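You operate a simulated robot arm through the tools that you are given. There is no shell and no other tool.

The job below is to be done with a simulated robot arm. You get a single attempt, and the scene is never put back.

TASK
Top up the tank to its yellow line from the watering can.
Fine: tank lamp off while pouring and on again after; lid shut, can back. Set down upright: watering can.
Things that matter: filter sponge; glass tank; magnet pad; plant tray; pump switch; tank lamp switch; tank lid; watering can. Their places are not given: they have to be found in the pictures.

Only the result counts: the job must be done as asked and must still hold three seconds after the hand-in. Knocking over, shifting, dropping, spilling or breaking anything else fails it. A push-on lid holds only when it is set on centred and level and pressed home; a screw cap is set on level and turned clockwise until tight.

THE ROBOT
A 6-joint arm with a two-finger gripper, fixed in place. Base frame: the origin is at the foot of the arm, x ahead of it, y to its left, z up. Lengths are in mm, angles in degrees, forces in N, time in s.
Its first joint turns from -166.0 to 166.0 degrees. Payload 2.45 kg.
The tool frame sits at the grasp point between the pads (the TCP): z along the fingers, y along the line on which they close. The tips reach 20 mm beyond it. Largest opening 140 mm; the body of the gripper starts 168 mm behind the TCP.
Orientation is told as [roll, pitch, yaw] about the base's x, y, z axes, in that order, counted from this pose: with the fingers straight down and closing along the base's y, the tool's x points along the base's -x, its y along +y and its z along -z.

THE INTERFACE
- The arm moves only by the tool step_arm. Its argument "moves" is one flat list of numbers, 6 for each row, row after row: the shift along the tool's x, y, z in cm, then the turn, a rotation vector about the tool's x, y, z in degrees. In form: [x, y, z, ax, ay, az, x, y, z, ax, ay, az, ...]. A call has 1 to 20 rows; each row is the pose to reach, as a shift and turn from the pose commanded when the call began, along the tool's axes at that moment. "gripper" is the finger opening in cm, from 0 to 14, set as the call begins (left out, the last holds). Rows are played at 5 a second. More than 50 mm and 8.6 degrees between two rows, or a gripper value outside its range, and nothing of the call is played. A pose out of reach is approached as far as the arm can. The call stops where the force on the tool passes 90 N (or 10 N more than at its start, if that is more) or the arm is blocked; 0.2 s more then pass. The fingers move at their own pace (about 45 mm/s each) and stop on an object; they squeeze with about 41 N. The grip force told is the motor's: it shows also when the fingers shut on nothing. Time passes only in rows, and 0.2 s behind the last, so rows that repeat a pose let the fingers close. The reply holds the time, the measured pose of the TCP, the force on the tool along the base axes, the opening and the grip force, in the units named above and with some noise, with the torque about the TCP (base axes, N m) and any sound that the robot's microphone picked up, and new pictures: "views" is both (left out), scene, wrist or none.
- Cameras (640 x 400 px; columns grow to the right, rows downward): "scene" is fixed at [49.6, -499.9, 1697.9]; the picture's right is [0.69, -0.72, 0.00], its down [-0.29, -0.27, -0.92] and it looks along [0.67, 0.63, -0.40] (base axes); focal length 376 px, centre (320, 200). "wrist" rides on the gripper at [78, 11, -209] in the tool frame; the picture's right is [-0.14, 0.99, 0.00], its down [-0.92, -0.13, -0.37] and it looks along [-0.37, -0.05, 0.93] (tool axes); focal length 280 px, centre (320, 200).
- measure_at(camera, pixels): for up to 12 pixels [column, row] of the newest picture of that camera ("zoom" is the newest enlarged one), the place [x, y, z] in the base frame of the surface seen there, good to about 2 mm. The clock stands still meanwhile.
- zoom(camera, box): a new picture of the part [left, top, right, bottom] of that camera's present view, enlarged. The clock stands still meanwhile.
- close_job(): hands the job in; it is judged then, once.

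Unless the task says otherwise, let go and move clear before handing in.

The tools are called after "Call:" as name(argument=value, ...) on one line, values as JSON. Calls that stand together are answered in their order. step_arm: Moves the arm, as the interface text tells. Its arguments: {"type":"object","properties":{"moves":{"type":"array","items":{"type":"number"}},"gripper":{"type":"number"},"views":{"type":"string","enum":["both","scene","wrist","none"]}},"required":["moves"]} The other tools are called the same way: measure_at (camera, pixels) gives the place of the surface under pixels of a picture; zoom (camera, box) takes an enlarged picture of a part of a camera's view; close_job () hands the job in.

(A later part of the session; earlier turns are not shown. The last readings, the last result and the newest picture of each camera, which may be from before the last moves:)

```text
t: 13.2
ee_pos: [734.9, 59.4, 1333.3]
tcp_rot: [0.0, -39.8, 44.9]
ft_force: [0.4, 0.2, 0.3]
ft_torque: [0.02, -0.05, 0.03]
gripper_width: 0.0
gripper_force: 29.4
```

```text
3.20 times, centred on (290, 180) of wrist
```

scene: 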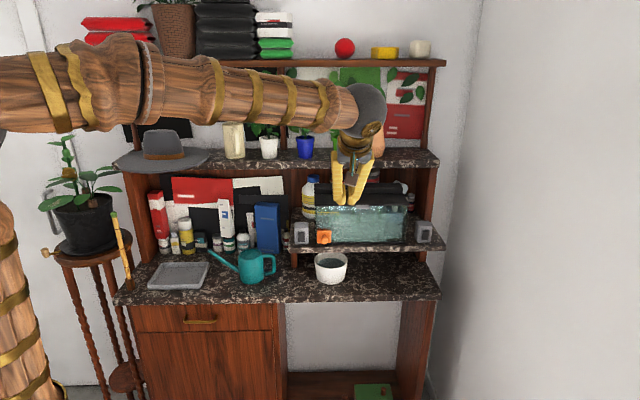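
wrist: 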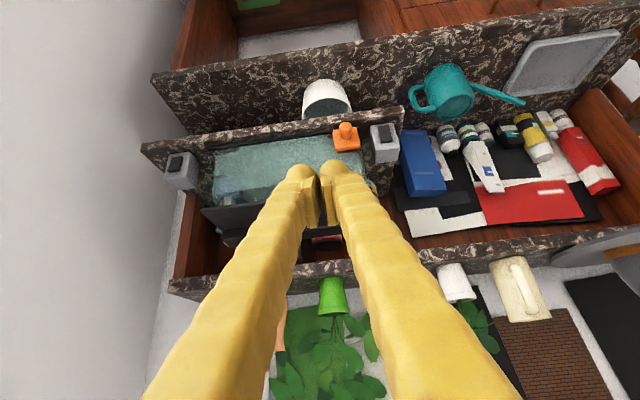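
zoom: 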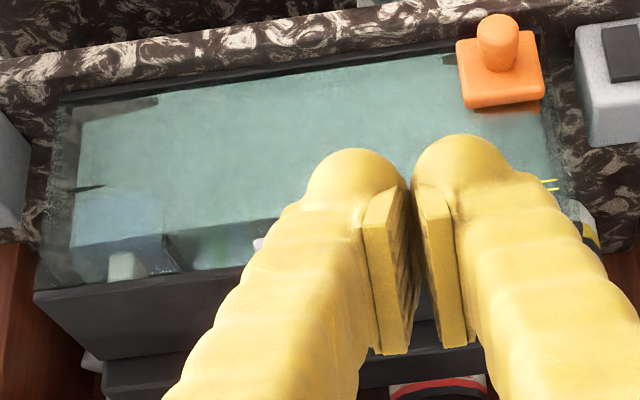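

The bubbles that were near (410,230) are gone, so the left switch is the pump's and the right one must be the lamp's. I'll switch the pump back on first, pointing the fingers slightly upward so their lower lip meets the rocker's lower half at z≈1073.

Call:
step_arm(moves=[0.47, 1.7, 3.64, 0, -7.75, 0, 0.95, 3.39, 7.27, 0, -15.5, 0, 1.42, 5.09, 10.9, 0, -23.25, 0, 1.89, 6.78, 14.54, 0, -31, 0, 2.36, 8.48, 18.18, 0, -38.75, 0, 2.84, 10.17, 21.81, 0, -46.5, 0, 3.31, 11.87, 25.45, 0, -54.25, 0, 3.78, 13.56, 29.08, 0, -62, 0], views="both")

Call:
zoom(camera="wrist", box=[260, 120, 400, 240])

```text
t: 14.9
ee_pos: [754.1, 264.2, 1083.5]
tcp_rot: [-179.5, -78.0, -135.6]
ft_force: [-0.8, 0.1, 1.3]
ft_torque: [-0.07, 0.08, -0.06]
gripper_width: 0.0
gripper_force: 29.1
```

scene: 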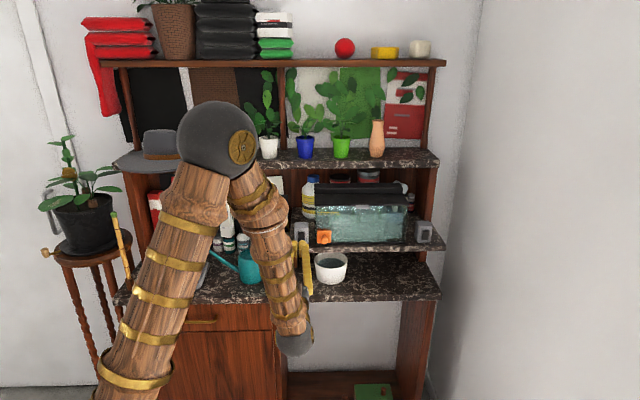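
wrist: 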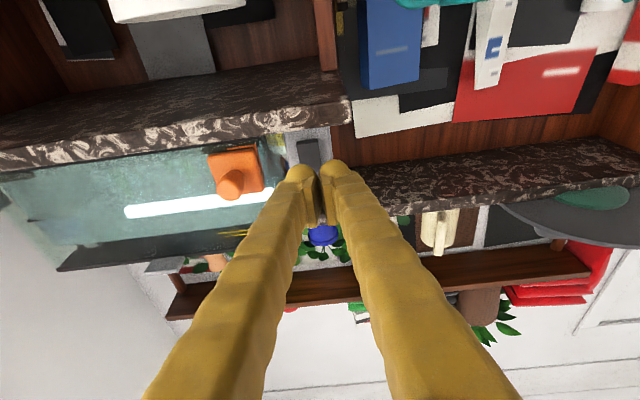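

```text
3.33 times, centred on (330, 180) of wrist
```

zoom: 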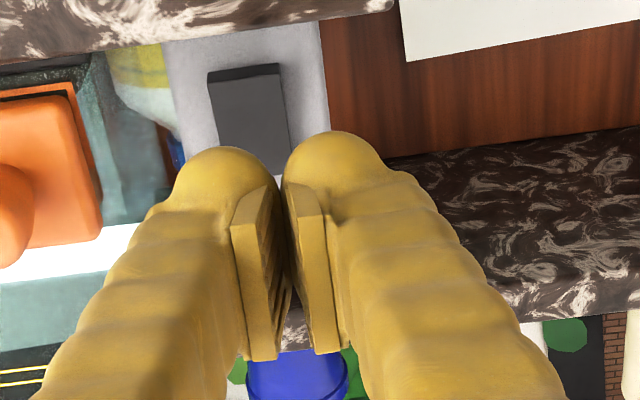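

The camera now sees the rocker's lower half at zoom (245,90), ahead of the right lobe. I'll measure it and the lobe before pushing.

Call:
measure_at(camera="zoom", pixels=[[245, 70], [247, 85], [250, 110], [255, 135], [215, 100], [282, 100], [220, 160], [225, 150], [330, 140], [200, 60], [300, 60], [190, 170]])

```text
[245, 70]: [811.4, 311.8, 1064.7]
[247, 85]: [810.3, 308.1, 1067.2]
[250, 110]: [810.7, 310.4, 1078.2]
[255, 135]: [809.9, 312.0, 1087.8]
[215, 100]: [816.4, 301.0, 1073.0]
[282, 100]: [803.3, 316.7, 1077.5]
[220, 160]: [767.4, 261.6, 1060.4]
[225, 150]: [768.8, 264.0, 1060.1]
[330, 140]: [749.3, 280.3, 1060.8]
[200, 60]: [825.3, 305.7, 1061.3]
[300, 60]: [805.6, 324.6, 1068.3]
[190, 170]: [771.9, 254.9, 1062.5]
```

The rocker's lower end is at d≈791, z≈1067, and the lobe underside is 23 mm below the tool point. I'll drop 6 mm, shift 5 mm left and advance to just short of contact.

Call:
step_arm(moves=[0.64, 0.5, -0.13, 0, 0, 0, 1.1, 0.5, 2.0, 0, 0, 0, 1.57, 0.5, 4.2, 0, 0, 0], views="wrist")

Call:
zoom(camera="wrist", box=[260, 120, 400, 240])

```text
t: 15.8
ee_pos: [779.1, 299.9, 1076.3]
tcp_rot: [-179.8, -78.0, -135.3]
ft_force: [0.6, 0.0, -1.2]
ft_torque: [0.03, -0.01, 0.02]
gripper_width: 0.1
gripper_force: 29.0
```

wrist: 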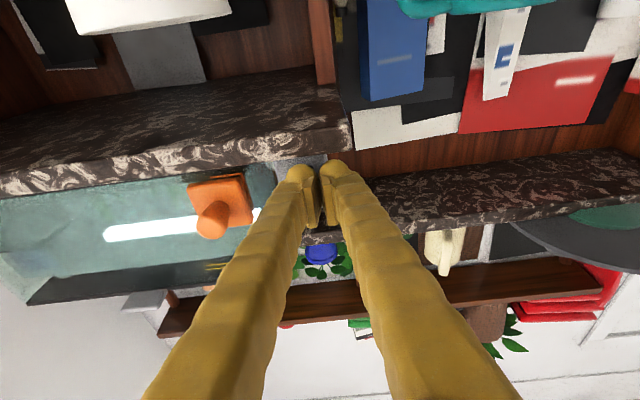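

```text
3.33 times, centred on (330, 180) of wrist
```

zoom: 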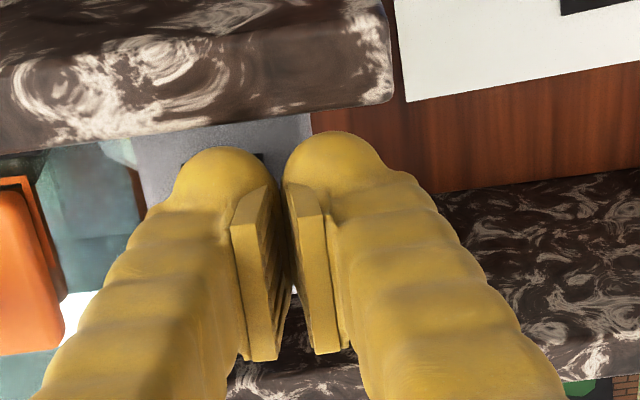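

Aligned on the rocker (TCP at s≈339, d≈763, z≈1076). I'll creep in, first 4 mm and then 1 mm at a time.

Call:
step_arm(moves=[0.04, 0, 0.2, 0, 0, 0, 0.08, 0, 0.4, 0, 0, 0], views="none")

Call:
step_arm(moves=[0.02, 0, 0.1, 0, 0, 0], views="none")

Call:
step_arm(moves=[0.02, 0, 0.1, 0, 0, 0], views="none")

```text
t: 16.4
ee_pos: [784.0, 301.2, 1075.9]
tcp_rot: [-179.8, -78.0, -135.1]
ft_force: [-1.2, 0.2, -0.3]
ft_torque: [-0.06, 0.03, 0.01]
gripper_width: 0.0
gripper_force: 29.0
```

```text
t: 16.8
ee_pos: [783.5, 303.3, 1075.1]
tcp_rot: [-180.0, -78.1, -135.2]
ft_force: [-0.7, 0.1, -0.2]
ft_torque: [-0.02, 0.04, -0.01]
gripper_width: 0.0
gripper_force: 29.6
```

```text
t: 17.1
ee_pos: [784.9, 303.2, 1076.2]
tcp_rot: [-179.9, -78.1, -135.2]
ft_force: [-0.4, 0.4, 0.9]
ft_torque: [0.06, -0.02, 0.05]
gripper_width: 0.2
gripper_force: 28.9
```

Still no contact at d≈769. I'll keep creeping.

Call:
step_arm(moves=[0.02, 0, 0.1, 0, 0, 0], views="none")

Call:
step_arm(moves=[0.02, 0, 0.1, 0, 0, 0], views="none")

```text
t: 17.6
ee_pos: [785.7, 305.3, 1076.0]
tcp_rot: [-179.9, -78.1, -135.2]
ft_force: [-0.8, -0.4, -0.6]
ft_torque: [-0.01, 0.0, -0.03]
gripper_width: 0.0
gripper_force: 29.6
```

```text
t: 17.9
ee_pos: [786.2, 305.3, 1074.5]
tcp_rot: [-180.1, -78.1, -135.2]
ft_force: [-4.3, -4.9, 0.3]
ft_torque: [-0.08, 0.04, -0.06]
gripper_width: 0.1
gripper_force: 29.5
```

Contact has begun, at about 6.5 N and d≈772. One more millimetre, then I'll look.

Call:
step_arm(moves=[0.01, 0, 0.07, 0, 0, 0], views="none")

Call:
step_arm(moves=[0.01, 0, 0.07, 0, 0, 0], views="wrist")

```text
t: 18.4
ee_pos: [787.6, 306.0, 1076.2]
tcp_rot: [180.0, -78.2, -135.1]
ft_force: [-16.1, -14.0, -1.9]
ft_torque: [-0.09, 0.17, -0.16]
gripper_width: 0.0
gripper_force: 29.4
```

```text
t: 18.8
ee_pos: [786.4, 306.1, 1075.4]
tcp_rot: [179.9, -78.1, -135.0]
ft_force: [-29.8, -29.0, -3.5]
ft_torque: [-0.25, 0.29, -0.41]
gripper_width: 0.0
gripper_force: 29.4
```

wrist: 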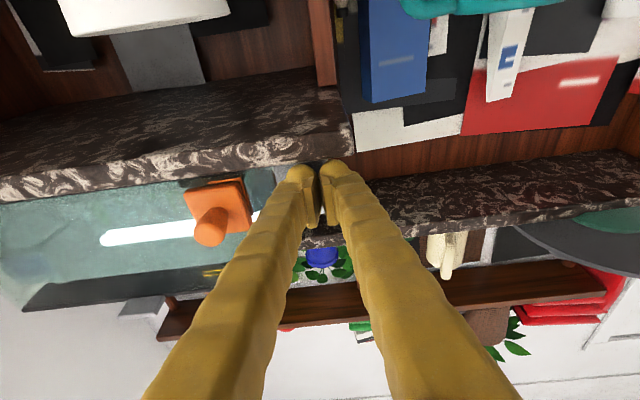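

The force is 41 N and the torque puts contact at z≈1067 on the rocker's lower end. I'll check the scene for bubbles before pressing harder.

Call:
zoom(camera="scene", box=[310, 185, 410, 250])

Call:
zoom(camera="wrist", box=[270, 140, 350, 200])

```text
6.15 times, centred on (360, 218) of scene
```

zoom: 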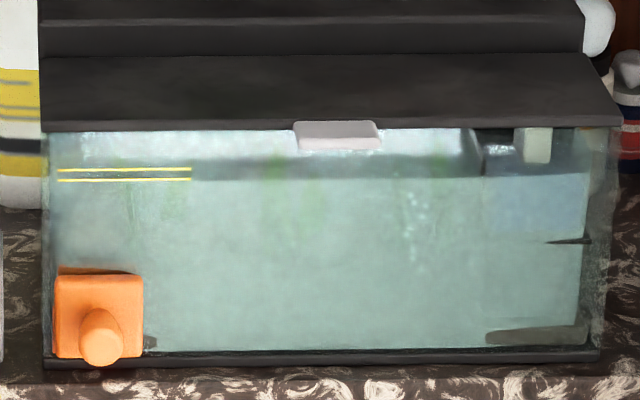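

```text
6.67 times, centred on (310, 170) of wrist
```

zoom: 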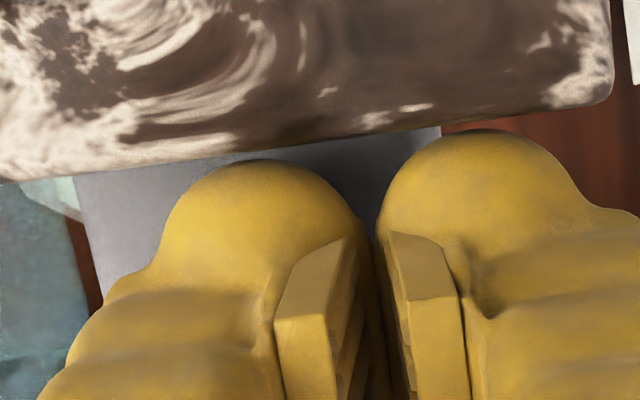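

The bubbles are back at zoom (410,230), so the pump is on again. I'll retreat and cross in front of the tank to the right switch, well clear of the magnet knob.

Call:
step_arm(moves=[-0.83, 0, -3.9, 0, 0, 0, -1.66, 0, -7.8, 0, 0, 0, -2.0, -4.56, -8.33, 0, 4.67, 0, -2.33, -9.12, -8.83, 0, 9.33, 0, -2.66, -13.68, -9.33, 0, 14, 0, -2.99, -18.24, -9.83, 0, 18.67, 0, -3.32, -22.8, -10.33, 0, 23.33, 0, -3.65, -27.36, -10.84, 0, 28, 0, -3.99, -31.92, -11.34, 0, 32.67, 0, -4.32, -36.48, -11.84, 0, 37.33, 0, -4.65, -41.04, -12.34, 0, 42, 0], views="both")

Call:
zoom(camera="scene", box=[290, 220, 320, 250])

Call:
zoom(camera="scene", box=[410, 215, 440, 250])

```text
t: 21.1
ee_pos: [986.7, -76.1, 1095.5]
tcp_rot: [0.0, -59.8, 44.9]
ft_force: [-0.9, 0.5, 0.2]
ft_torque: [-0.02, 0.03, 0.01]
gripper_width: 0.0
gripper_force: 29.3
out of reach, approached as far as the arm can: row 2
```

scene: 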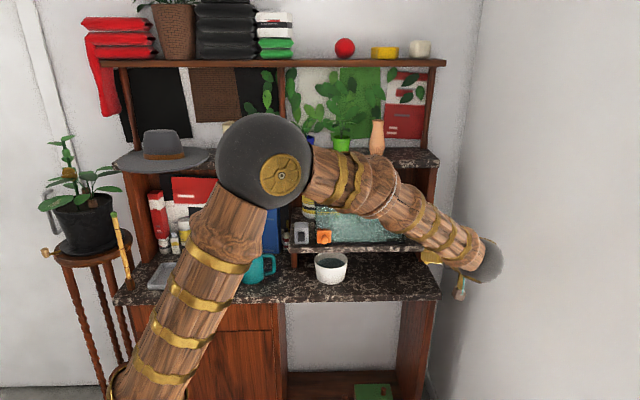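
wrist: 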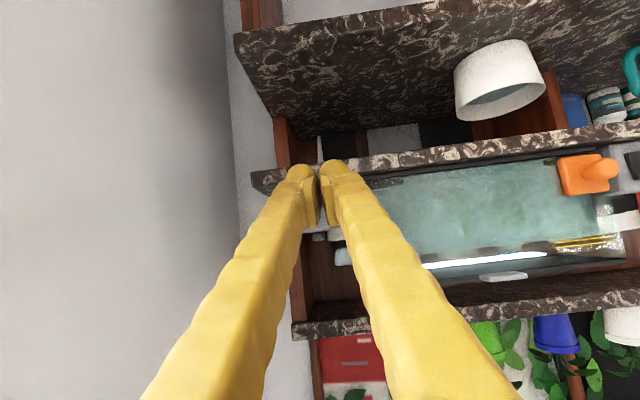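

```text
13.33 times, centred on (305, 235) of scene
```

zoom: 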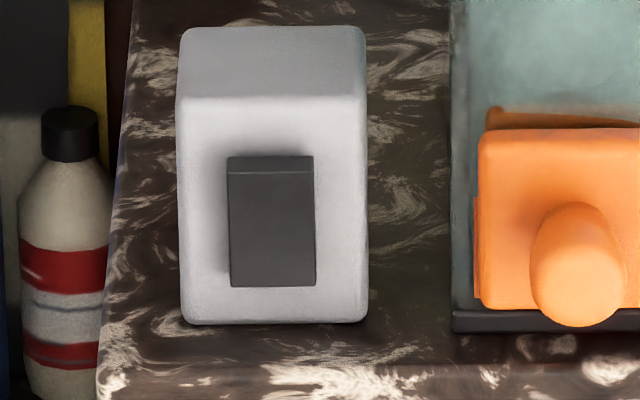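

```text
11.43 times, centred on (425, 232) of scene
```

zoom: 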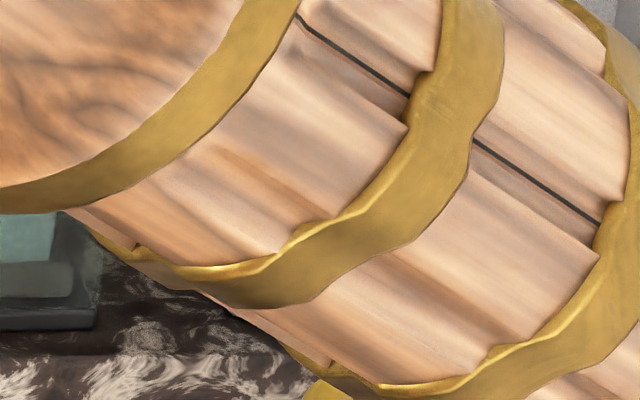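

The left rocker is back in its original position and hasn't shifted. Before approaching the right switch I'll measure the side wall near wrist (150,200) and the visible part of the right switch for clearance.

Call:
measure_at(camera="wrist", pixels=[[150, 150], [200, 250], [100, 300], [230, 200], [255, 180], [330, 225], [320, 210], [318, 235], [50, 50], [280, 185], [345, 240], [300, 165]])

Call:
zoom(camera="wrist", box=[250, 140, 390, 260])

```text
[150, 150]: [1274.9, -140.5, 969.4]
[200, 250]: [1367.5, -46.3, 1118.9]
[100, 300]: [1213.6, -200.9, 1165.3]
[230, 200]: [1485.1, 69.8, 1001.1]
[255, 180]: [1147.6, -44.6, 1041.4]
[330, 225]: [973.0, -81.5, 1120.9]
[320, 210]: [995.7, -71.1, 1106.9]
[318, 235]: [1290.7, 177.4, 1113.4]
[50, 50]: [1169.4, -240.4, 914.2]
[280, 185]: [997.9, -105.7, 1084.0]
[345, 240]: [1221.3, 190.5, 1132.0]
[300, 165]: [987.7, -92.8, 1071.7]
```

```text
3.33 times, centred on (320, 200) of wrist
```

zoom: 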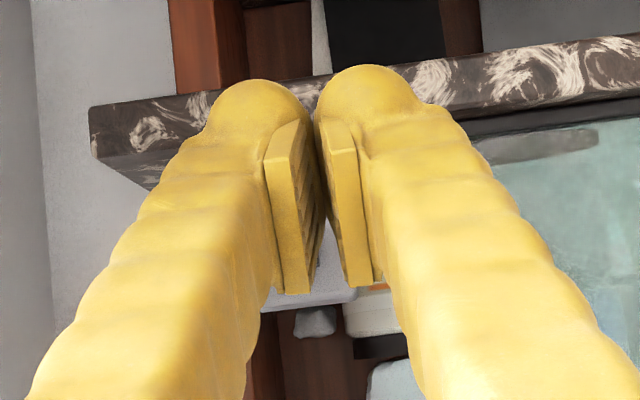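

The side wall is at s≈1000, so there is plenty of room. I'll move to the right switch's upper half and stop just short of contact.

Call:
step_arm(moves=[-1.7, -0.4, 3.5, 0, 0, 0, -3.7, -0.8, 7.0, 0, 0, 0, -5.64, -0.8, 10.35, 0, 0, 0], views="both")

Call:
zoom(camera="wrist", box=[250, 140, 390, 260])

```text
t: 21.9
ee_pos: [1073.5, 0.8, 1093.9]
tcp_rot: [0.0, -59.7, 44.8]
ft_force: [-0.1, -0.1, 0.5]
ft_torque: [0.0, 0.04, 0.01]
gripper_width: 0.0
gripper_force: 29.2
```

scene: 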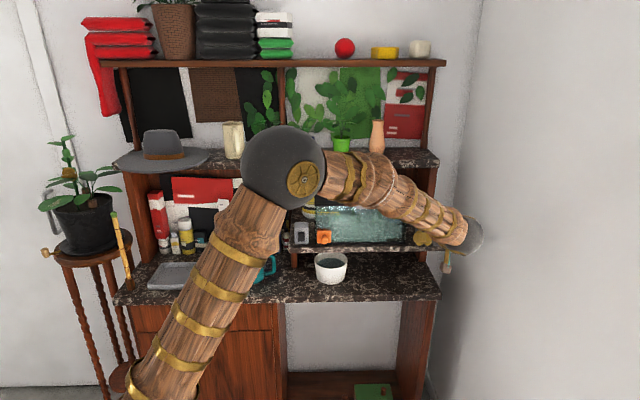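
wrist: 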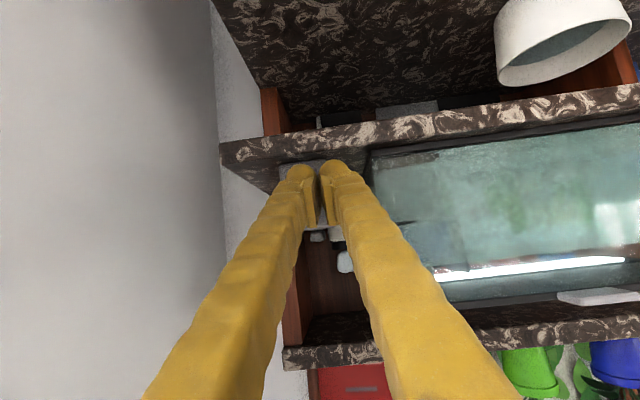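

```text
3.33 times, centred on (320, 200) of wrist
```

zoom: 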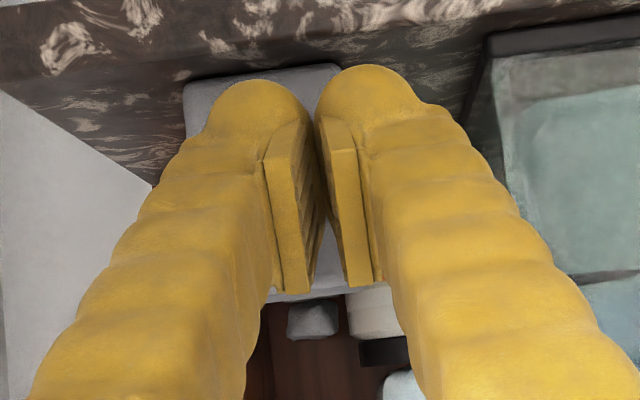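

The right lobe at zoom (258,110) is centred on the switch face, with TCP at d≈760. I'll creep in gently, watching the force.

Call:
step_arm(moves=[-0.15, 0, 0.26, 0, 0, 0, -0.3, 0, 0.52, 0, 0, 0], views="none")

Call:
step_arm(moves=[-0.05, 0, 0.09, 0, 0, 0], views="none")

Call:
step_arm(moves=[-0.05, 0, 0.09, 0, 0, 0], views="none")

```text
t: 22.6
ee_pos: [1077.9, 5.0, 1093.0]
tcp_rot: [0.0, -59.8, 44.9]
ft_force: [0.6, -0.2, -0.5]
ft_torque: [-0.04, 0.0, -0.04]
gripper_width: 0.2
gripper_force: 29.0
```

```text
t: 22.9
ee_pos: [1078.8, 6.1, 1092.6]
tcp_rot: [-0.1, -59.9, 44.9]
ft_force: [-1.1, -1.2, 0.6]
ft_torque: [-0.01, 0.0, 0.01]
gripper_width: 0.0
gripper_force: 29.5
```

```text
t: 23.4
ee_pos: [1080.2, 7.2, 1092.9]
tcp_rot: [0.0, -59.9, 44.9]
ft_force: [-0.6, -1.4, -0.2]
ft_torque: [0.0, -0.05, -0.03]
gripper_width: 0.0
gripper_force: 29.8
```

Light contact of about 1.5 N at d≈769. I'll continue in 1 mm steps.

Call:
step_arm(moves=[-0.05, 0, 0.09, 0, 0, 0], views="none")

Call:
step_arm(moves=[-0.03, 0, 0.06, 0, 0, 0], views="wrist")

```text
t: 23.8
ee_pos: [1080.6, 6.9, 1093.7]
tcp_rot: [0.0, -59.9, 45.0]
ft_force: [0.5, 0.2, 0.1]
ft_torque: [-0.01, -0.02, -0.05]
gripper_width: 0.1
gripper_force: 29.3
```

```text
t: 24.1
ee_pos: [1080.9, 7.0, 1093.5]
tcp_rot: [0.0, -59.8, 44.9]
ft_force: [-8.3, -5.2, -0.7]
ft_torque: [-0.01, -0.05, 0.0]
gripper_width: 0.0
gripper_force: 29.5
```

wrist: 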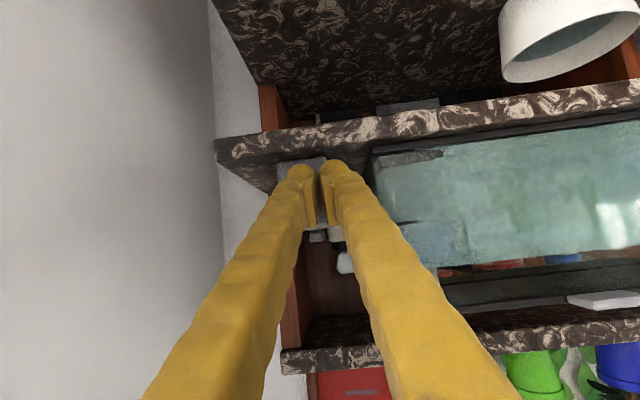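

The lamp strip has gone dark after about a 10 N press. I'll retreat, then swing to the lid tab with the fingers level.

Call:
step_arm(moves=[2.0, 0, -3.46, 0, 0, 0, 4.0, 0, -6.93, 0, 0, 0, 2.87, 3.43, -8.53, 0, -5, 0, 1.73, 6.87, -10.12, 0, -10, 0, 0.59, 10.3, -11.72, 0, -15, 0, -0.54, 13.73, -13.32, 0, -20, 0, -1.68, 17.17, -14.92, 0, -25, 0, -2.82, 20.6, -16.52, 0, -30, 0], views="both")

Call:
zoom(camera="wrist", box=[220, 120, 420, 260])

Call:
zoom(camera="scene", box=[290, 180, 440, 260])

```text
t: 25.9
ee_pos: [844.3, 64.8, 1201.1]
tcp_rot: [-15.8, -89.8, 60.4]
ft_force: [0.3, -1.0, -0.4]
ft_torque: [0.01, -0.01, 0.01]
gripper_width: 0.0
gripper_force: 30.0
```

scene: 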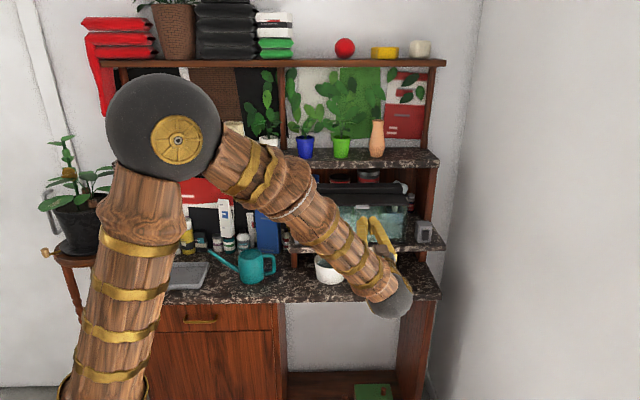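
wrist: 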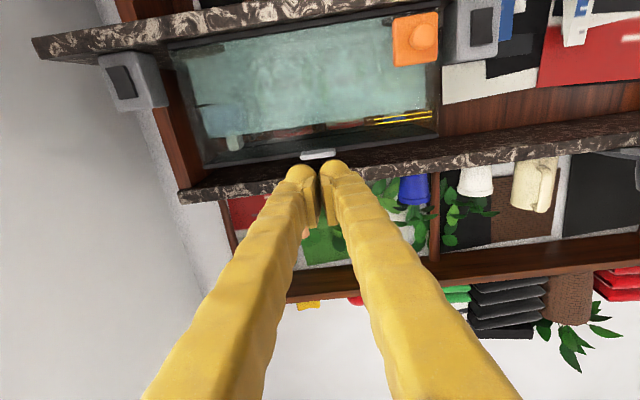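

```text
2.86 times, centred on (320, 190) of wrist
```

zoom: 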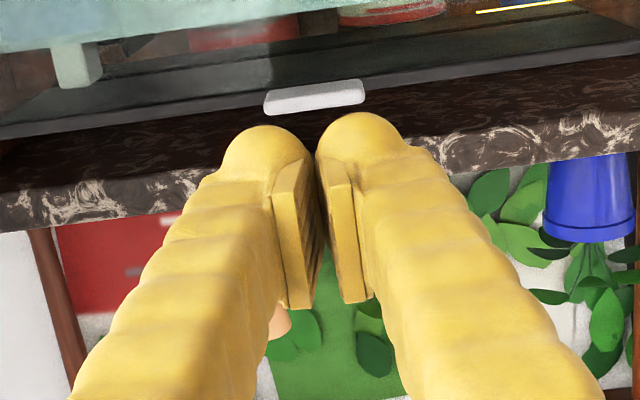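

```text
4.27 times, centred on (365, 220) of scene
```

zoom: 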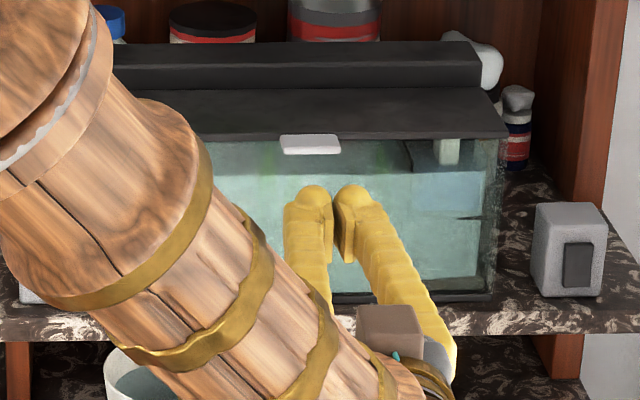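

The lamp is dark and the rocker flipped without the switch moving. I'll measure the tab near wrist (318,153) and the lid edge around it.

Call:
measure_at(camera="wrist", pixels=[[302, 156], [334, 151], [318, 153], [318, 150], [318, 157], [319, 158], [290, 158], [345, 148], [270, 157], [370, 141], [430, 134], [220, 165]])

Call:
zoom(camera="wrist", box=[285, 130, 355, 175])

```text
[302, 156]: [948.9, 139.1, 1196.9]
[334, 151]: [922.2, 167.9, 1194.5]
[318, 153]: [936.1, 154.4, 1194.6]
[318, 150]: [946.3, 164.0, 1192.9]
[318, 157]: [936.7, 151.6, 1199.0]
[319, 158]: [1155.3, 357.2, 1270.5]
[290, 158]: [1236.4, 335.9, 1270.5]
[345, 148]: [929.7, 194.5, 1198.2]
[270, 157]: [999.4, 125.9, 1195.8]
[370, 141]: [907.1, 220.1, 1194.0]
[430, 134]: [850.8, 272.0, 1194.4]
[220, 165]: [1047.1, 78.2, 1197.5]
```

```text
8.89 times, centred on (320, 152) of wrist
```

zoom: 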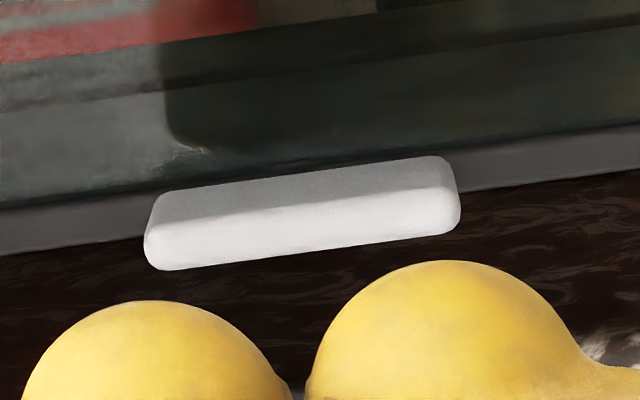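

The tab's front face and underside are clear in this zoom (x 145–460). I'll measure its corners.

Call:
measure_at(camera="zoom", pixels=[[155, 240], [452, 205], [300, 230], [300, 248], [300, 212], [300, 190], [300, 176], [165, 205], [440, 170], [80, 230], [540, 170], [80, 205]])

```text
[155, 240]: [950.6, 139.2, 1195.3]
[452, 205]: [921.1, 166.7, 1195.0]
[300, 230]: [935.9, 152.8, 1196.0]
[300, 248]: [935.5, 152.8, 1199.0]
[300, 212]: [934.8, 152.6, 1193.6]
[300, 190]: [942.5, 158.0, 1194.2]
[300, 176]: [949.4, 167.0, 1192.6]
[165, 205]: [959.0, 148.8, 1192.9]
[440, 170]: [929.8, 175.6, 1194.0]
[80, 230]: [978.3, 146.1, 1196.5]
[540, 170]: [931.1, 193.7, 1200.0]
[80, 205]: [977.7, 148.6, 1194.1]
```

The tab spans s 533–575, d 770–793 and z 1193–1201, and the lid edge is at d≈795. I'll open the fingers to 70 mm and straddle the tab from the front, level.

Call:
step_arm(moves=[0.4, -0.24, 0, 0, 0, 0, 0.4, -0.24, 0, 0, 0, 0, 0.4, -0.24, 2, 0, 0, 0, 0.4, -0.24, 5, 0, 0, 0, 0.4, -0.24, 8, 0, 0, 0, 0.4, -0.24, 10.5, 0, 0, 0], gripper=7, views="both")

Call:
zoom(camera="wrist", box=[250, 110, 390, 230])

```text
t: 27.4
ee_pos: [919.5, 135.4, 1195.3]
tcp_rot: [-3.7, -89.9, 48.6]
ft_force: [0.0, 0.0, 0.6]
ft_torque: [0.01, 0.01, 0.01]
gripper_width: 69.9
gripper_force: 0.0
```

scene: 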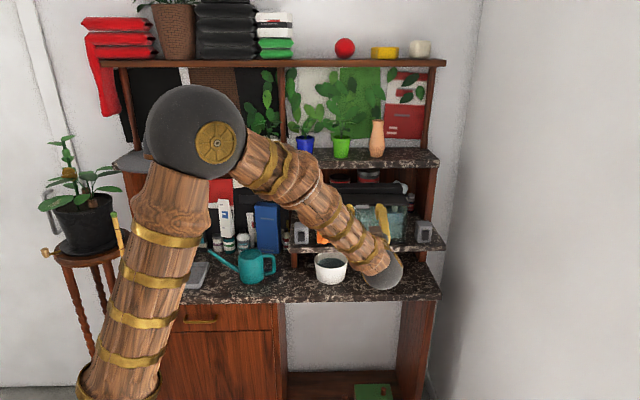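
wrist: 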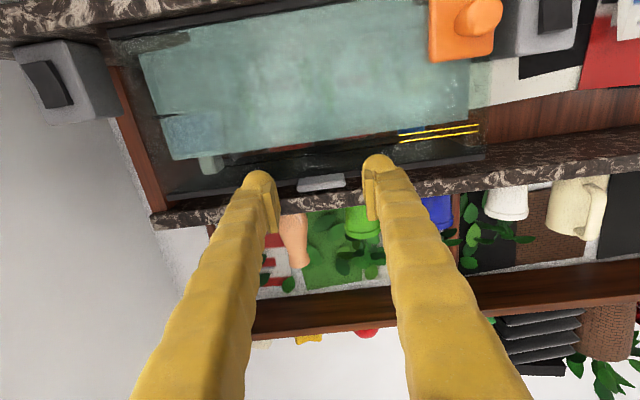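

```text
3.33 times, centred on (320, 170) of wrist
```

zoom: 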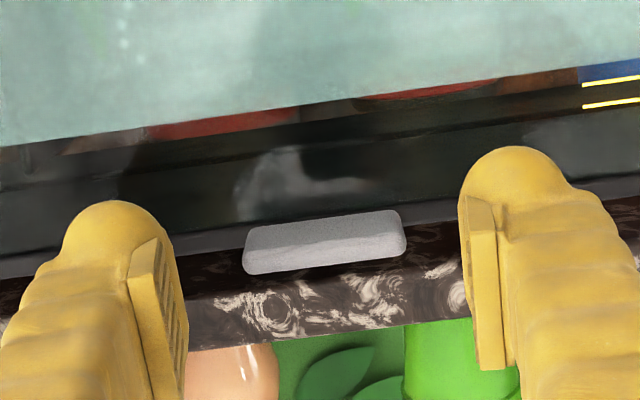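

The tab is centred between the fingers at zoom (325,240). I'll advance 25 mm and close on it.

Call:
step_arm(moves=[-0.1, 0, 1.3, 0, 0, 0, -0.2, 0, 2.5, 0, 0, 0], views="none")

Call:
step_arm(moves=[0, 0, 0, 0, 0, 0, 0, 0, 0, 0, 0, 0, 0, 0, 0, 0, 0, 0], gripper=3, views="wrist")

```text
t: 27.9
ee_pos: [939.4, 152.9, 1199.2]
tcp_rot: [-16.2, -89.9, 61.1]
ft_force: [0.0, -0.1, -0.2]
ft_torque: [-0.02, 0.01, 0.01]
gripper_width: 69.8
gripper_force: 0.1
```

```text
t: 28.8
ee_pos: [938.6, 154.0, 1197.1]
tcp_rot: [-11.1, -90.0, 56.0]
ft_force: [-9.9, 5.9, 0.6]
ft_torque: [0.02, -0.04, 0.13]
gripper_width: 43.1
gripper_force: 33.9
```

wrist: 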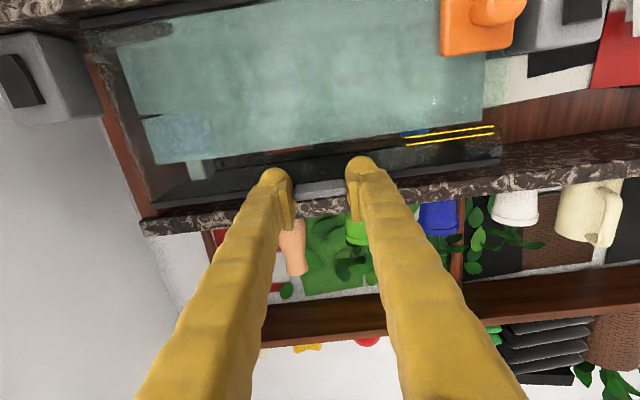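

Gripped at 43 mm, with a small sideways force of about 11 N. I'll relieve that and lift the lid in an arc by 8° to see what moves.

Call:
step_arm(moves=[0, 0.1, 0, 0, 0, 0, -0.37, 0.1, 0.01, 0, 2, 0, -0.73, 0.1, 0.03, 0, 4, 0, -1.1, 0.1, 0.06, 0, 6, 0, -1.46, 0.1, 0.1, 0, 8, 0], views="both")

Call:
zoom(camera="scene", box=[290, 170, 440, 260])

```text
t: 29.9
ee_pos: [938.6, 153.2, 1212.9]
tcp_rot: [-0.1, -81.9, 45.0]
ft_force: [-8.3, -11.8, 10.4]
ft_torque: [0.77, -0.65, -0.15]
gripper_width: 42.8
gripper_force: 45.2
```

scene: 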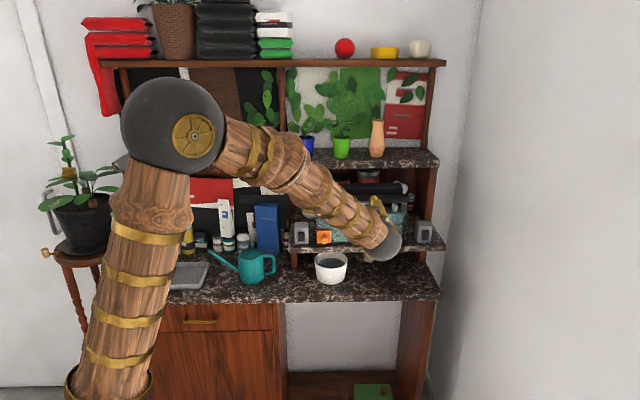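
wrist: 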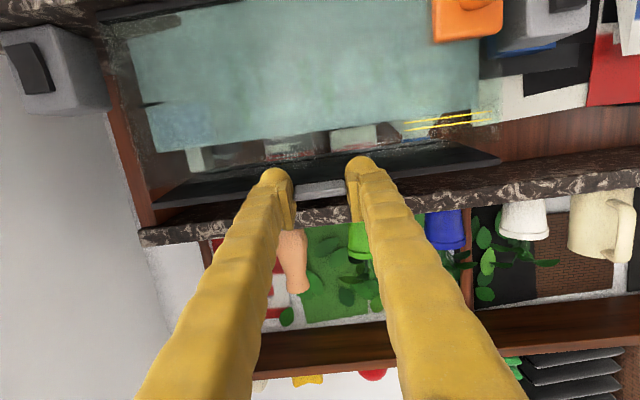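

```text
4.27 times, centred on (365, 215) of scene
```

zoom: 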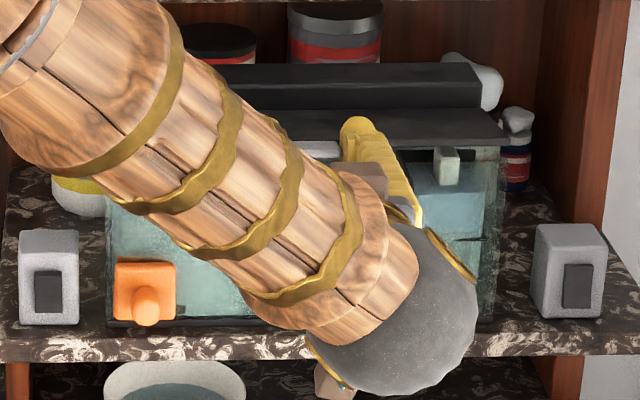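

The front plate lifted while the hood stayed put, but there's a torque of about 1 N·m, so my hinge estimate needs correcting. I'll measure the plate's present tilt.

Call:
measure_at(camera="zoom", pixels=[[430, 113], [440, 125], [450, 138], [490, 140], [480, 125], [470, 112], [320, 112], [320, 125], [330, 135], [460, 90], [460, 75], [320, 90]])

Call:
measure_at(camera="wrist", pixels=[[235, 180], [225, 172], [215, 160], [420, 165], [440, 160], [430, 155], [460, 152], [190, 195], [165, 200], [490, 158], [320, 185], [320, 192]])

Call:
zoom(camera="wrist", box=[250, 130, 400, 230])

```text
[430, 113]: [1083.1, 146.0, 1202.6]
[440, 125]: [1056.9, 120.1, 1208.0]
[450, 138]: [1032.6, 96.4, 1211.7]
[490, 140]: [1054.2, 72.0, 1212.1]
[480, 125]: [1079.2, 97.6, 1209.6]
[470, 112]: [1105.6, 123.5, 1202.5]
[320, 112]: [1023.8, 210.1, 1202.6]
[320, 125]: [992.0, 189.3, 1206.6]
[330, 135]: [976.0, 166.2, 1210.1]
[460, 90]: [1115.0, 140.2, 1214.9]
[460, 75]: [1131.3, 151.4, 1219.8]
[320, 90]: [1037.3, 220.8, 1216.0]
```

```text
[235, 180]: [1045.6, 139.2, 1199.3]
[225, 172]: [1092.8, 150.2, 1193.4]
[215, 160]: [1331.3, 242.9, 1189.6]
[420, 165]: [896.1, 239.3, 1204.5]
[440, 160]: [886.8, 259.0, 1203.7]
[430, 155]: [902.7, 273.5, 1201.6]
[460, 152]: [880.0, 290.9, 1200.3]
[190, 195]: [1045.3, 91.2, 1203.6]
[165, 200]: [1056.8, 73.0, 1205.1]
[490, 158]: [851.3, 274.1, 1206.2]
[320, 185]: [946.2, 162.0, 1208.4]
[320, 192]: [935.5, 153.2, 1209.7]
```

```text
4.00 times, centred on (325, 180) of wrist
```

zoom: 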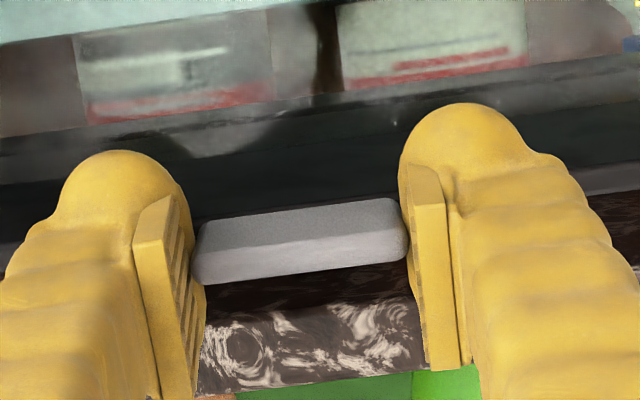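

The plate's slope is about 7.5° and its rear stays at d≈870–880, so the hinge estimate is good and the pads just slipped slightly. I'll continue the arc by another 32°.

Call:
step_arm(moves=[-0.75, 0, 0.03, 0, 4, 0, -1.49, 0, 0.1, 0, 8, 0, -2.22, 0, 0.23, 0, 12, 0, -2.95, 0, 0.41, 0, 16, 0, -3.66, 0, 0.65, 0, 20, 0, -4.35, 0, 0.93, 0, 24, 0, -5.02, 0, 1.25, 0, 28, 0, -5.67, 0, 1.63, 0, 32, 0], views="both")

Call:
zoom(camera="scene", box=[290, 150, 440, 260])

```text
t: 31.8
ee_pos: [954.5, 170.2, 1267.3]
tcp_rot: [0.0, -49.9, 44.8]
ft_force: [17.4, -28.6, 14.8]
ft_torque: [0.24, -0.99, -0.06]
gripper_width: 42.9
gripper_force: 45.0
```

scene: 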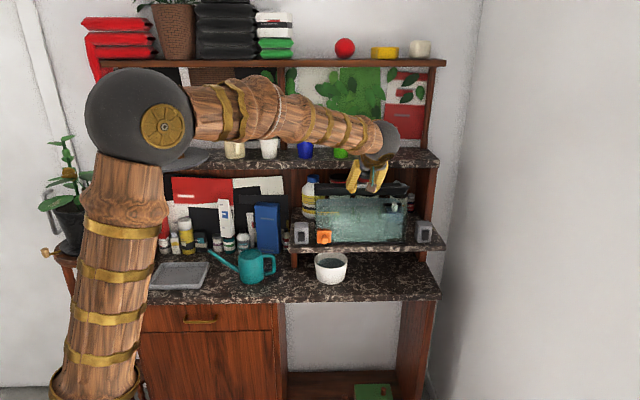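
wrist: 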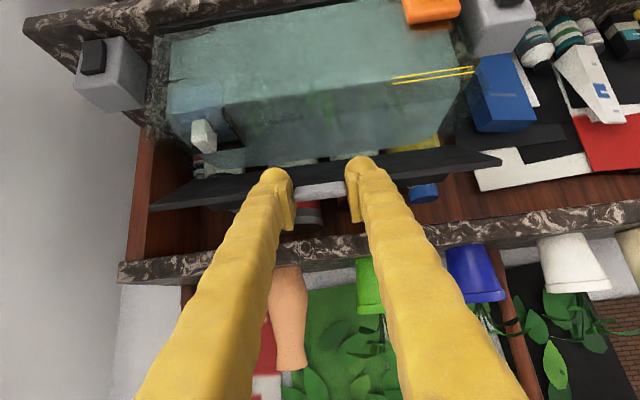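

```text
3.64 times, centred on (365, 205) of scene
```

zoom: 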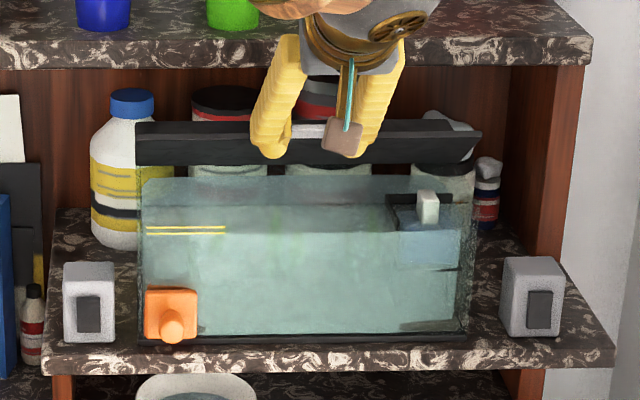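

The lid is at about 40° and the open water is visible, though there's a sideways force of about 32 N. I'll shift 1 mm right to relieve it and keep opening toward vertical.

Call:
step_arm(moves=[0, -0.12, 0, 0, 0, 0, 0, -0.12, 0, 0, 0, 0], views="none")

Call:
measure_at(camera="wrist", pixels=[[320, 185], [320, 194], [235, 185], [235, 200], [420, 162], [420, 175], [470, 160], [180, 200], [320, 178], [300, 170], [330, 168], [160, 205]])

```text
t: 32.4
ee_pos: [954.2, 170.2, 1268.4]
tcp_rot: [0.0, -49.9, 44.9]
ft_force: [0.5, -19.1, 15.7]
ft_torque: [0.4, -0.58, -0.09]
gripper_width: 42.7
gripper_force: 45.1
```

```text
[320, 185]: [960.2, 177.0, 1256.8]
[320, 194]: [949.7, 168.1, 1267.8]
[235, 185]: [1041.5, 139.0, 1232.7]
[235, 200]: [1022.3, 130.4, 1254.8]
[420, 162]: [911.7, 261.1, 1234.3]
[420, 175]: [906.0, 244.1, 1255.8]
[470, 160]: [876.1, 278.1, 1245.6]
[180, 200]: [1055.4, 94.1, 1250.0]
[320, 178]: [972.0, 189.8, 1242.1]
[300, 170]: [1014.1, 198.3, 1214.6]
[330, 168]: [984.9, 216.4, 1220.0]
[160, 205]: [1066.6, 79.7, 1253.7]
```

The hinge works out at d≈880, z≈1198, and the sideways force dropped to about 14 N. I'll carry on up to about 88°.

Call:
step_arm(moves=[-1.14, -0.06, 0.06, 0, 6, 0, -2.27, -0.06, 0.24, 0, 12, 0, -3.37, -0.06, 0.53, 0, 18, 0, -4.43, -0.06, 0.94, 0, 24, 0, -5.45, -0.06, 1.46, 0, 30, 0, -6.41, -0.06, 2.08, 0, 36, 0, -7.29, -0.06, 2.8, 0, 42, 0, -8.1, -0.06, 3.61, 0, 48, 0], views="both")

Call:
zoom(camera="scene", box=[290, 130, 440, 250])

```text
t: 33.8
ee_pos: [995.2, 210.9, 1306.9]
tcp_rot: [-0.2, -15.3, 45.1]
ft_force: [0.2, 5.4, 12.4]
ft_torque: [0.85, -0.35, 0.08]
gripper_width: 42.7
gripper_force: 45.4
stopped in row 7: the force on the tool passed its limit at 94 N (the readings are from after the stop); the commanded pose is now the measured one
```

scene: 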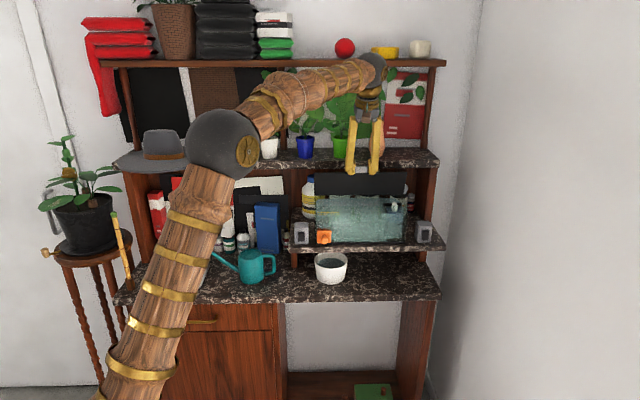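
wrist: 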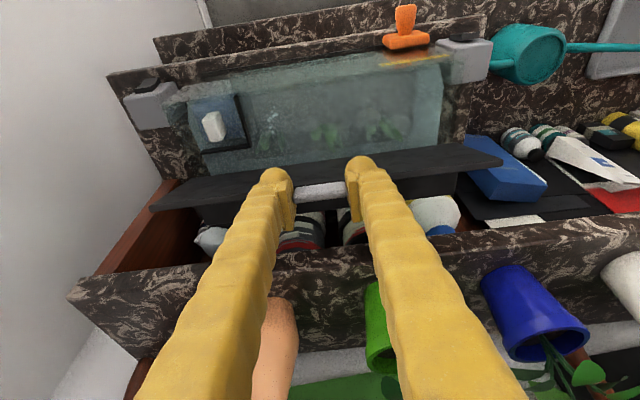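

```text
3.33 times, centred on (365, 190) of scene
```

zoom: 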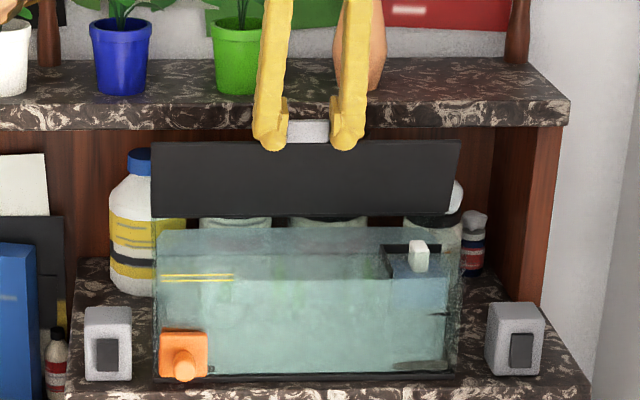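

It stopped at about 76° with 94 N, likely the hinge's own stop, and the force is now relaxed to about 13 N. I'll measure the lid's actual angle.

Call:
measure_at(camera="zoom", pixels=[[200, 150], [200, 180], [200, 210], [400, 150], [400, 180], [400, 210], [308, 130], [308, 145], [420, 260], [190, 225], [300, 222], [350, 180]])

Call:
measure_at(camera="wrist", pixels=[[220, 190], [220, 200], [430, 165], [430, 175], [240, 215], [320, 205], [450, 195], [215, 130], [320, 185], [320, 195], [320, 215], [410, 190]])

Call:
zoom(camera="wrist", box=[150, 60, 510, 260])

```text
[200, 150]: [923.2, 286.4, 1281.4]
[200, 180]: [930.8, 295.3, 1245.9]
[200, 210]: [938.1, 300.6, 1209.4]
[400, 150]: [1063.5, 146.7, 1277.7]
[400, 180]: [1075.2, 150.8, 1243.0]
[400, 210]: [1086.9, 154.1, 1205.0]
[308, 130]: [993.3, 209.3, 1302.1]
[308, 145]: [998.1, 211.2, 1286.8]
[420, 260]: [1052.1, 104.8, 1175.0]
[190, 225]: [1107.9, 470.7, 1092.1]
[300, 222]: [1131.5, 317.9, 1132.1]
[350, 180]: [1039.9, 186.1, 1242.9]
```

```text
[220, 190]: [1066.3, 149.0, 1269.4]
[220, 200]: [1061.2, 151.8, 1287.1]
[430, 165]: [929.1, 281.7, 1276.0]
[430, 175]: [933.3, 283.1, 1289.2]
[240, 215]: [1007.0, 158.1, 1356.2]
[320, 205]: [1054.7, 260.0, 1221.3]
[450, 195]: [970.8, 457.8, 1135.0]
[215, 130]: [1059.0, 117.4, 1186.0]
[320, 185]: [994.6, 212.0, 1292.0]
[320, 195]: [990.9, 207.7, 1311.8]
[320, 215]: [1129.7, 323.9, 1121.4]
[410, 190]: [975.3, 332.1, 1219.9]
```

```text
1.78 times, centred on (330, 160) of wrist
```

zoom: 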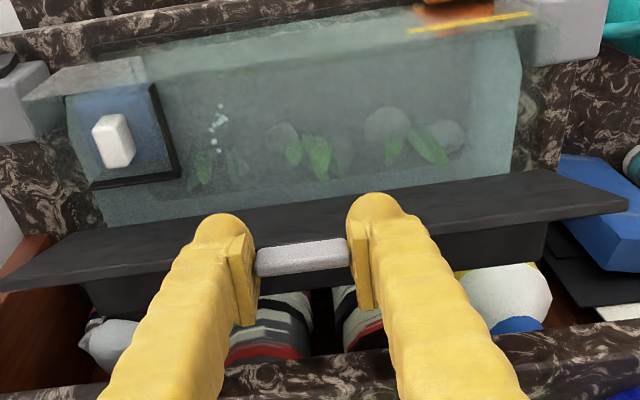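

The lid underside is at about 74° with the hinge near d≈880. I'll gently try 2–3° more to see whether this is truly the stop.

Call:
step_arm(moves=[-0.19, 0, 0.0, 0, 1, 0, -0.38, 0, 0.01, 0, 2, 0], views="none")

Call:
step_arm(moves=[-0.19, 0, 0.0, 0, 1, 0], views="none")

```text
t: 34.4
ee_pos: [998.2, 213.6, 1308.2]
tcp_rot: [-0.2, -13.3, 45.0]
ft_force: [0.1, 9.6, 25.4]
ft_torque: [1.31, -0.82, 0.08]
gripper_width: 43.0
gripper_force: 45.0
```

```text
t: 34.8
ee_pos: [998.2, 214.6, 1308.0]
tcp_rot: [-0.2, -12.3, 45.0]
ft_force: [-10.7, 9.5, 28.4]
ft_torque: [0.94, -0.25, 0.36]
gripper_width: 43.1
gripper_force: 45.6
```

The reading now shows mostly about 28 N outward along the lid. I'll look at the lid's angle now.

Call:
zoom(camera="scene", box=[290, 130, 440, 250])

Call:
measure_at(camera="zoom", pixels=[[200, 150], [200, 180], [200, 210], [400, 150], [400, 180], [400, 210], [308, 130], [308, 120], [240, 150], [240, 210], [350, 150], [350, 210]])

```text
3.33 times, centred on (365, 190) of scene
```

zoom: 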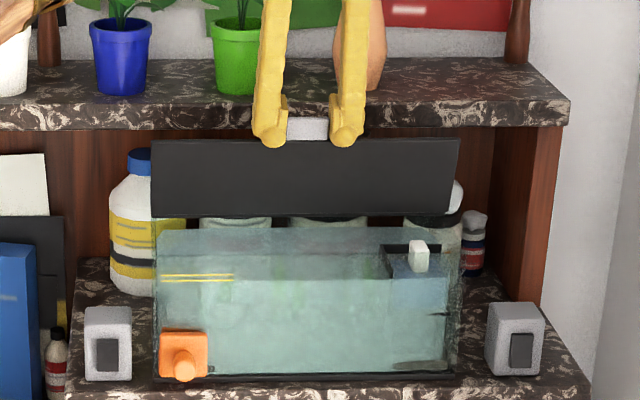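

```text
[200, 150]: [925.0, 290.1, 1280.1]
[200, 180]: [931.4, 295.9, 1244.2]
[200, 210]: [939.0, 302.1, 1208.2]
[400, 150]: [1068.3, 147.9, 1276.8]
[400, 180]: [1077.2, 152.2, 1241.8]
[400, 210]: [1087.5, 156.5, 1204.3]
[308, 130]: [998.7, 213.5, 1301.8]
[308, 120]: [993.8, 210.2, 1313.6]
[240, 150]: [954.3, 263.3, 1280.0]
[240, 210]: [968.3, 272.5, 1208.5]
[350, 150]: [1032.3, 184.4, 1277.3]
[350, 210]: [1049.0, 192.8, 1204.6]
```

The lid has moved on to about 76°, so there's no hard stop; the fingertips are just pressing on its edge. I'll back off 5 mm along the fingers and keep opening.

Call:
step_arm(moves=[0, 0, -0.25, 0, 0, 0, 0, 0, -0.5, 0, 0, 0], views="none")

Call:
step_arm(moves=[-0.4, 0, 0.01, 0, 2, 0, -0.8, 0, 0.03, 0, 4, 0, -1.2, 0, 0.06, 0, 6, 0], views="both")

Call:
zoom(camera="scene", box=[290, 130, 440, 250])

Call:
measure_at(camera="zoom", pixels=[[200, 150], [200, 180], [200, 210], [400, 150], [400, 180], [400, 210], [240, 150], [240, 210], [350, 150], [350, 210]])

```text
t: 35.4
ee_pos: [998.0, 214.4, 1307.8]
tcp_rot: [0.0, -12.0, 44.9]
ft_force: [-4.9, 21.4, -14.0]
ft_torque: [0.67, -0.61, 0.01]
gripper_width: 42.7
gripper_force: 45.2
```

```text
t: 36.2
ee_pos: [1008.4, 223.7, 1313.5]
tcp_rot: [-0.1, -6.2, 45.0]
ft_force: [-24.4, 27.4, -31.4]
ft_torque: [-0.11, 0.24, 0.05]
gripper_width: 43.1
gripper_force: 44.6
```

scene: 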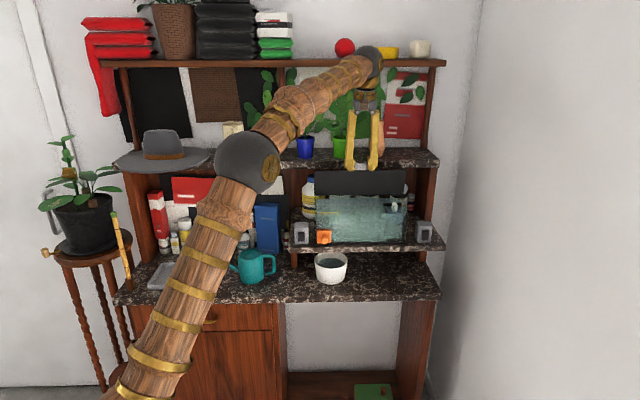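
wrist: 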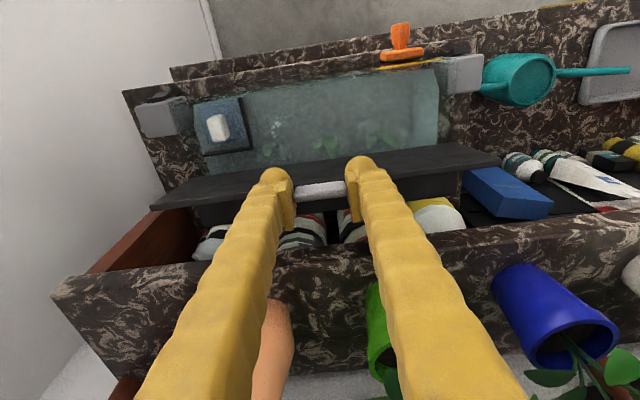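

```text
3.33 times, centred on (365, 190) of scene
```

zoom: 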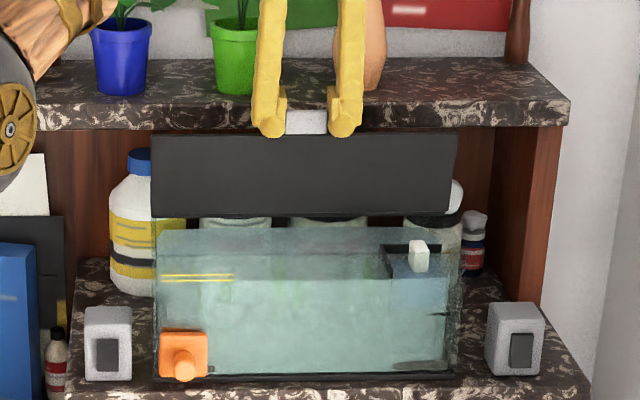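

```text
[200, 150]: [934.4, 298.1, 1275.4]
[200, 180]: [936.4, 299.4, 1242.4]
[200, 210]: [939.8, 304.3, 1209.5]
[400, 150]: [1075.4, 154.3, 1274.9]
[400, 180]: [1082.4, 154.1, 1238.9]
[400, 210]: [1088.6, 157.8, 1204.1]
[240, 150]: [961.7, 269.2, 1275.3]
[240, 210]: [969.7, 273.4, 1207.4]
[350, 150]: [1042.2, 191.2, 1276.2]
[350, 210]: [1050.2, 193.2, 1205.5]
```

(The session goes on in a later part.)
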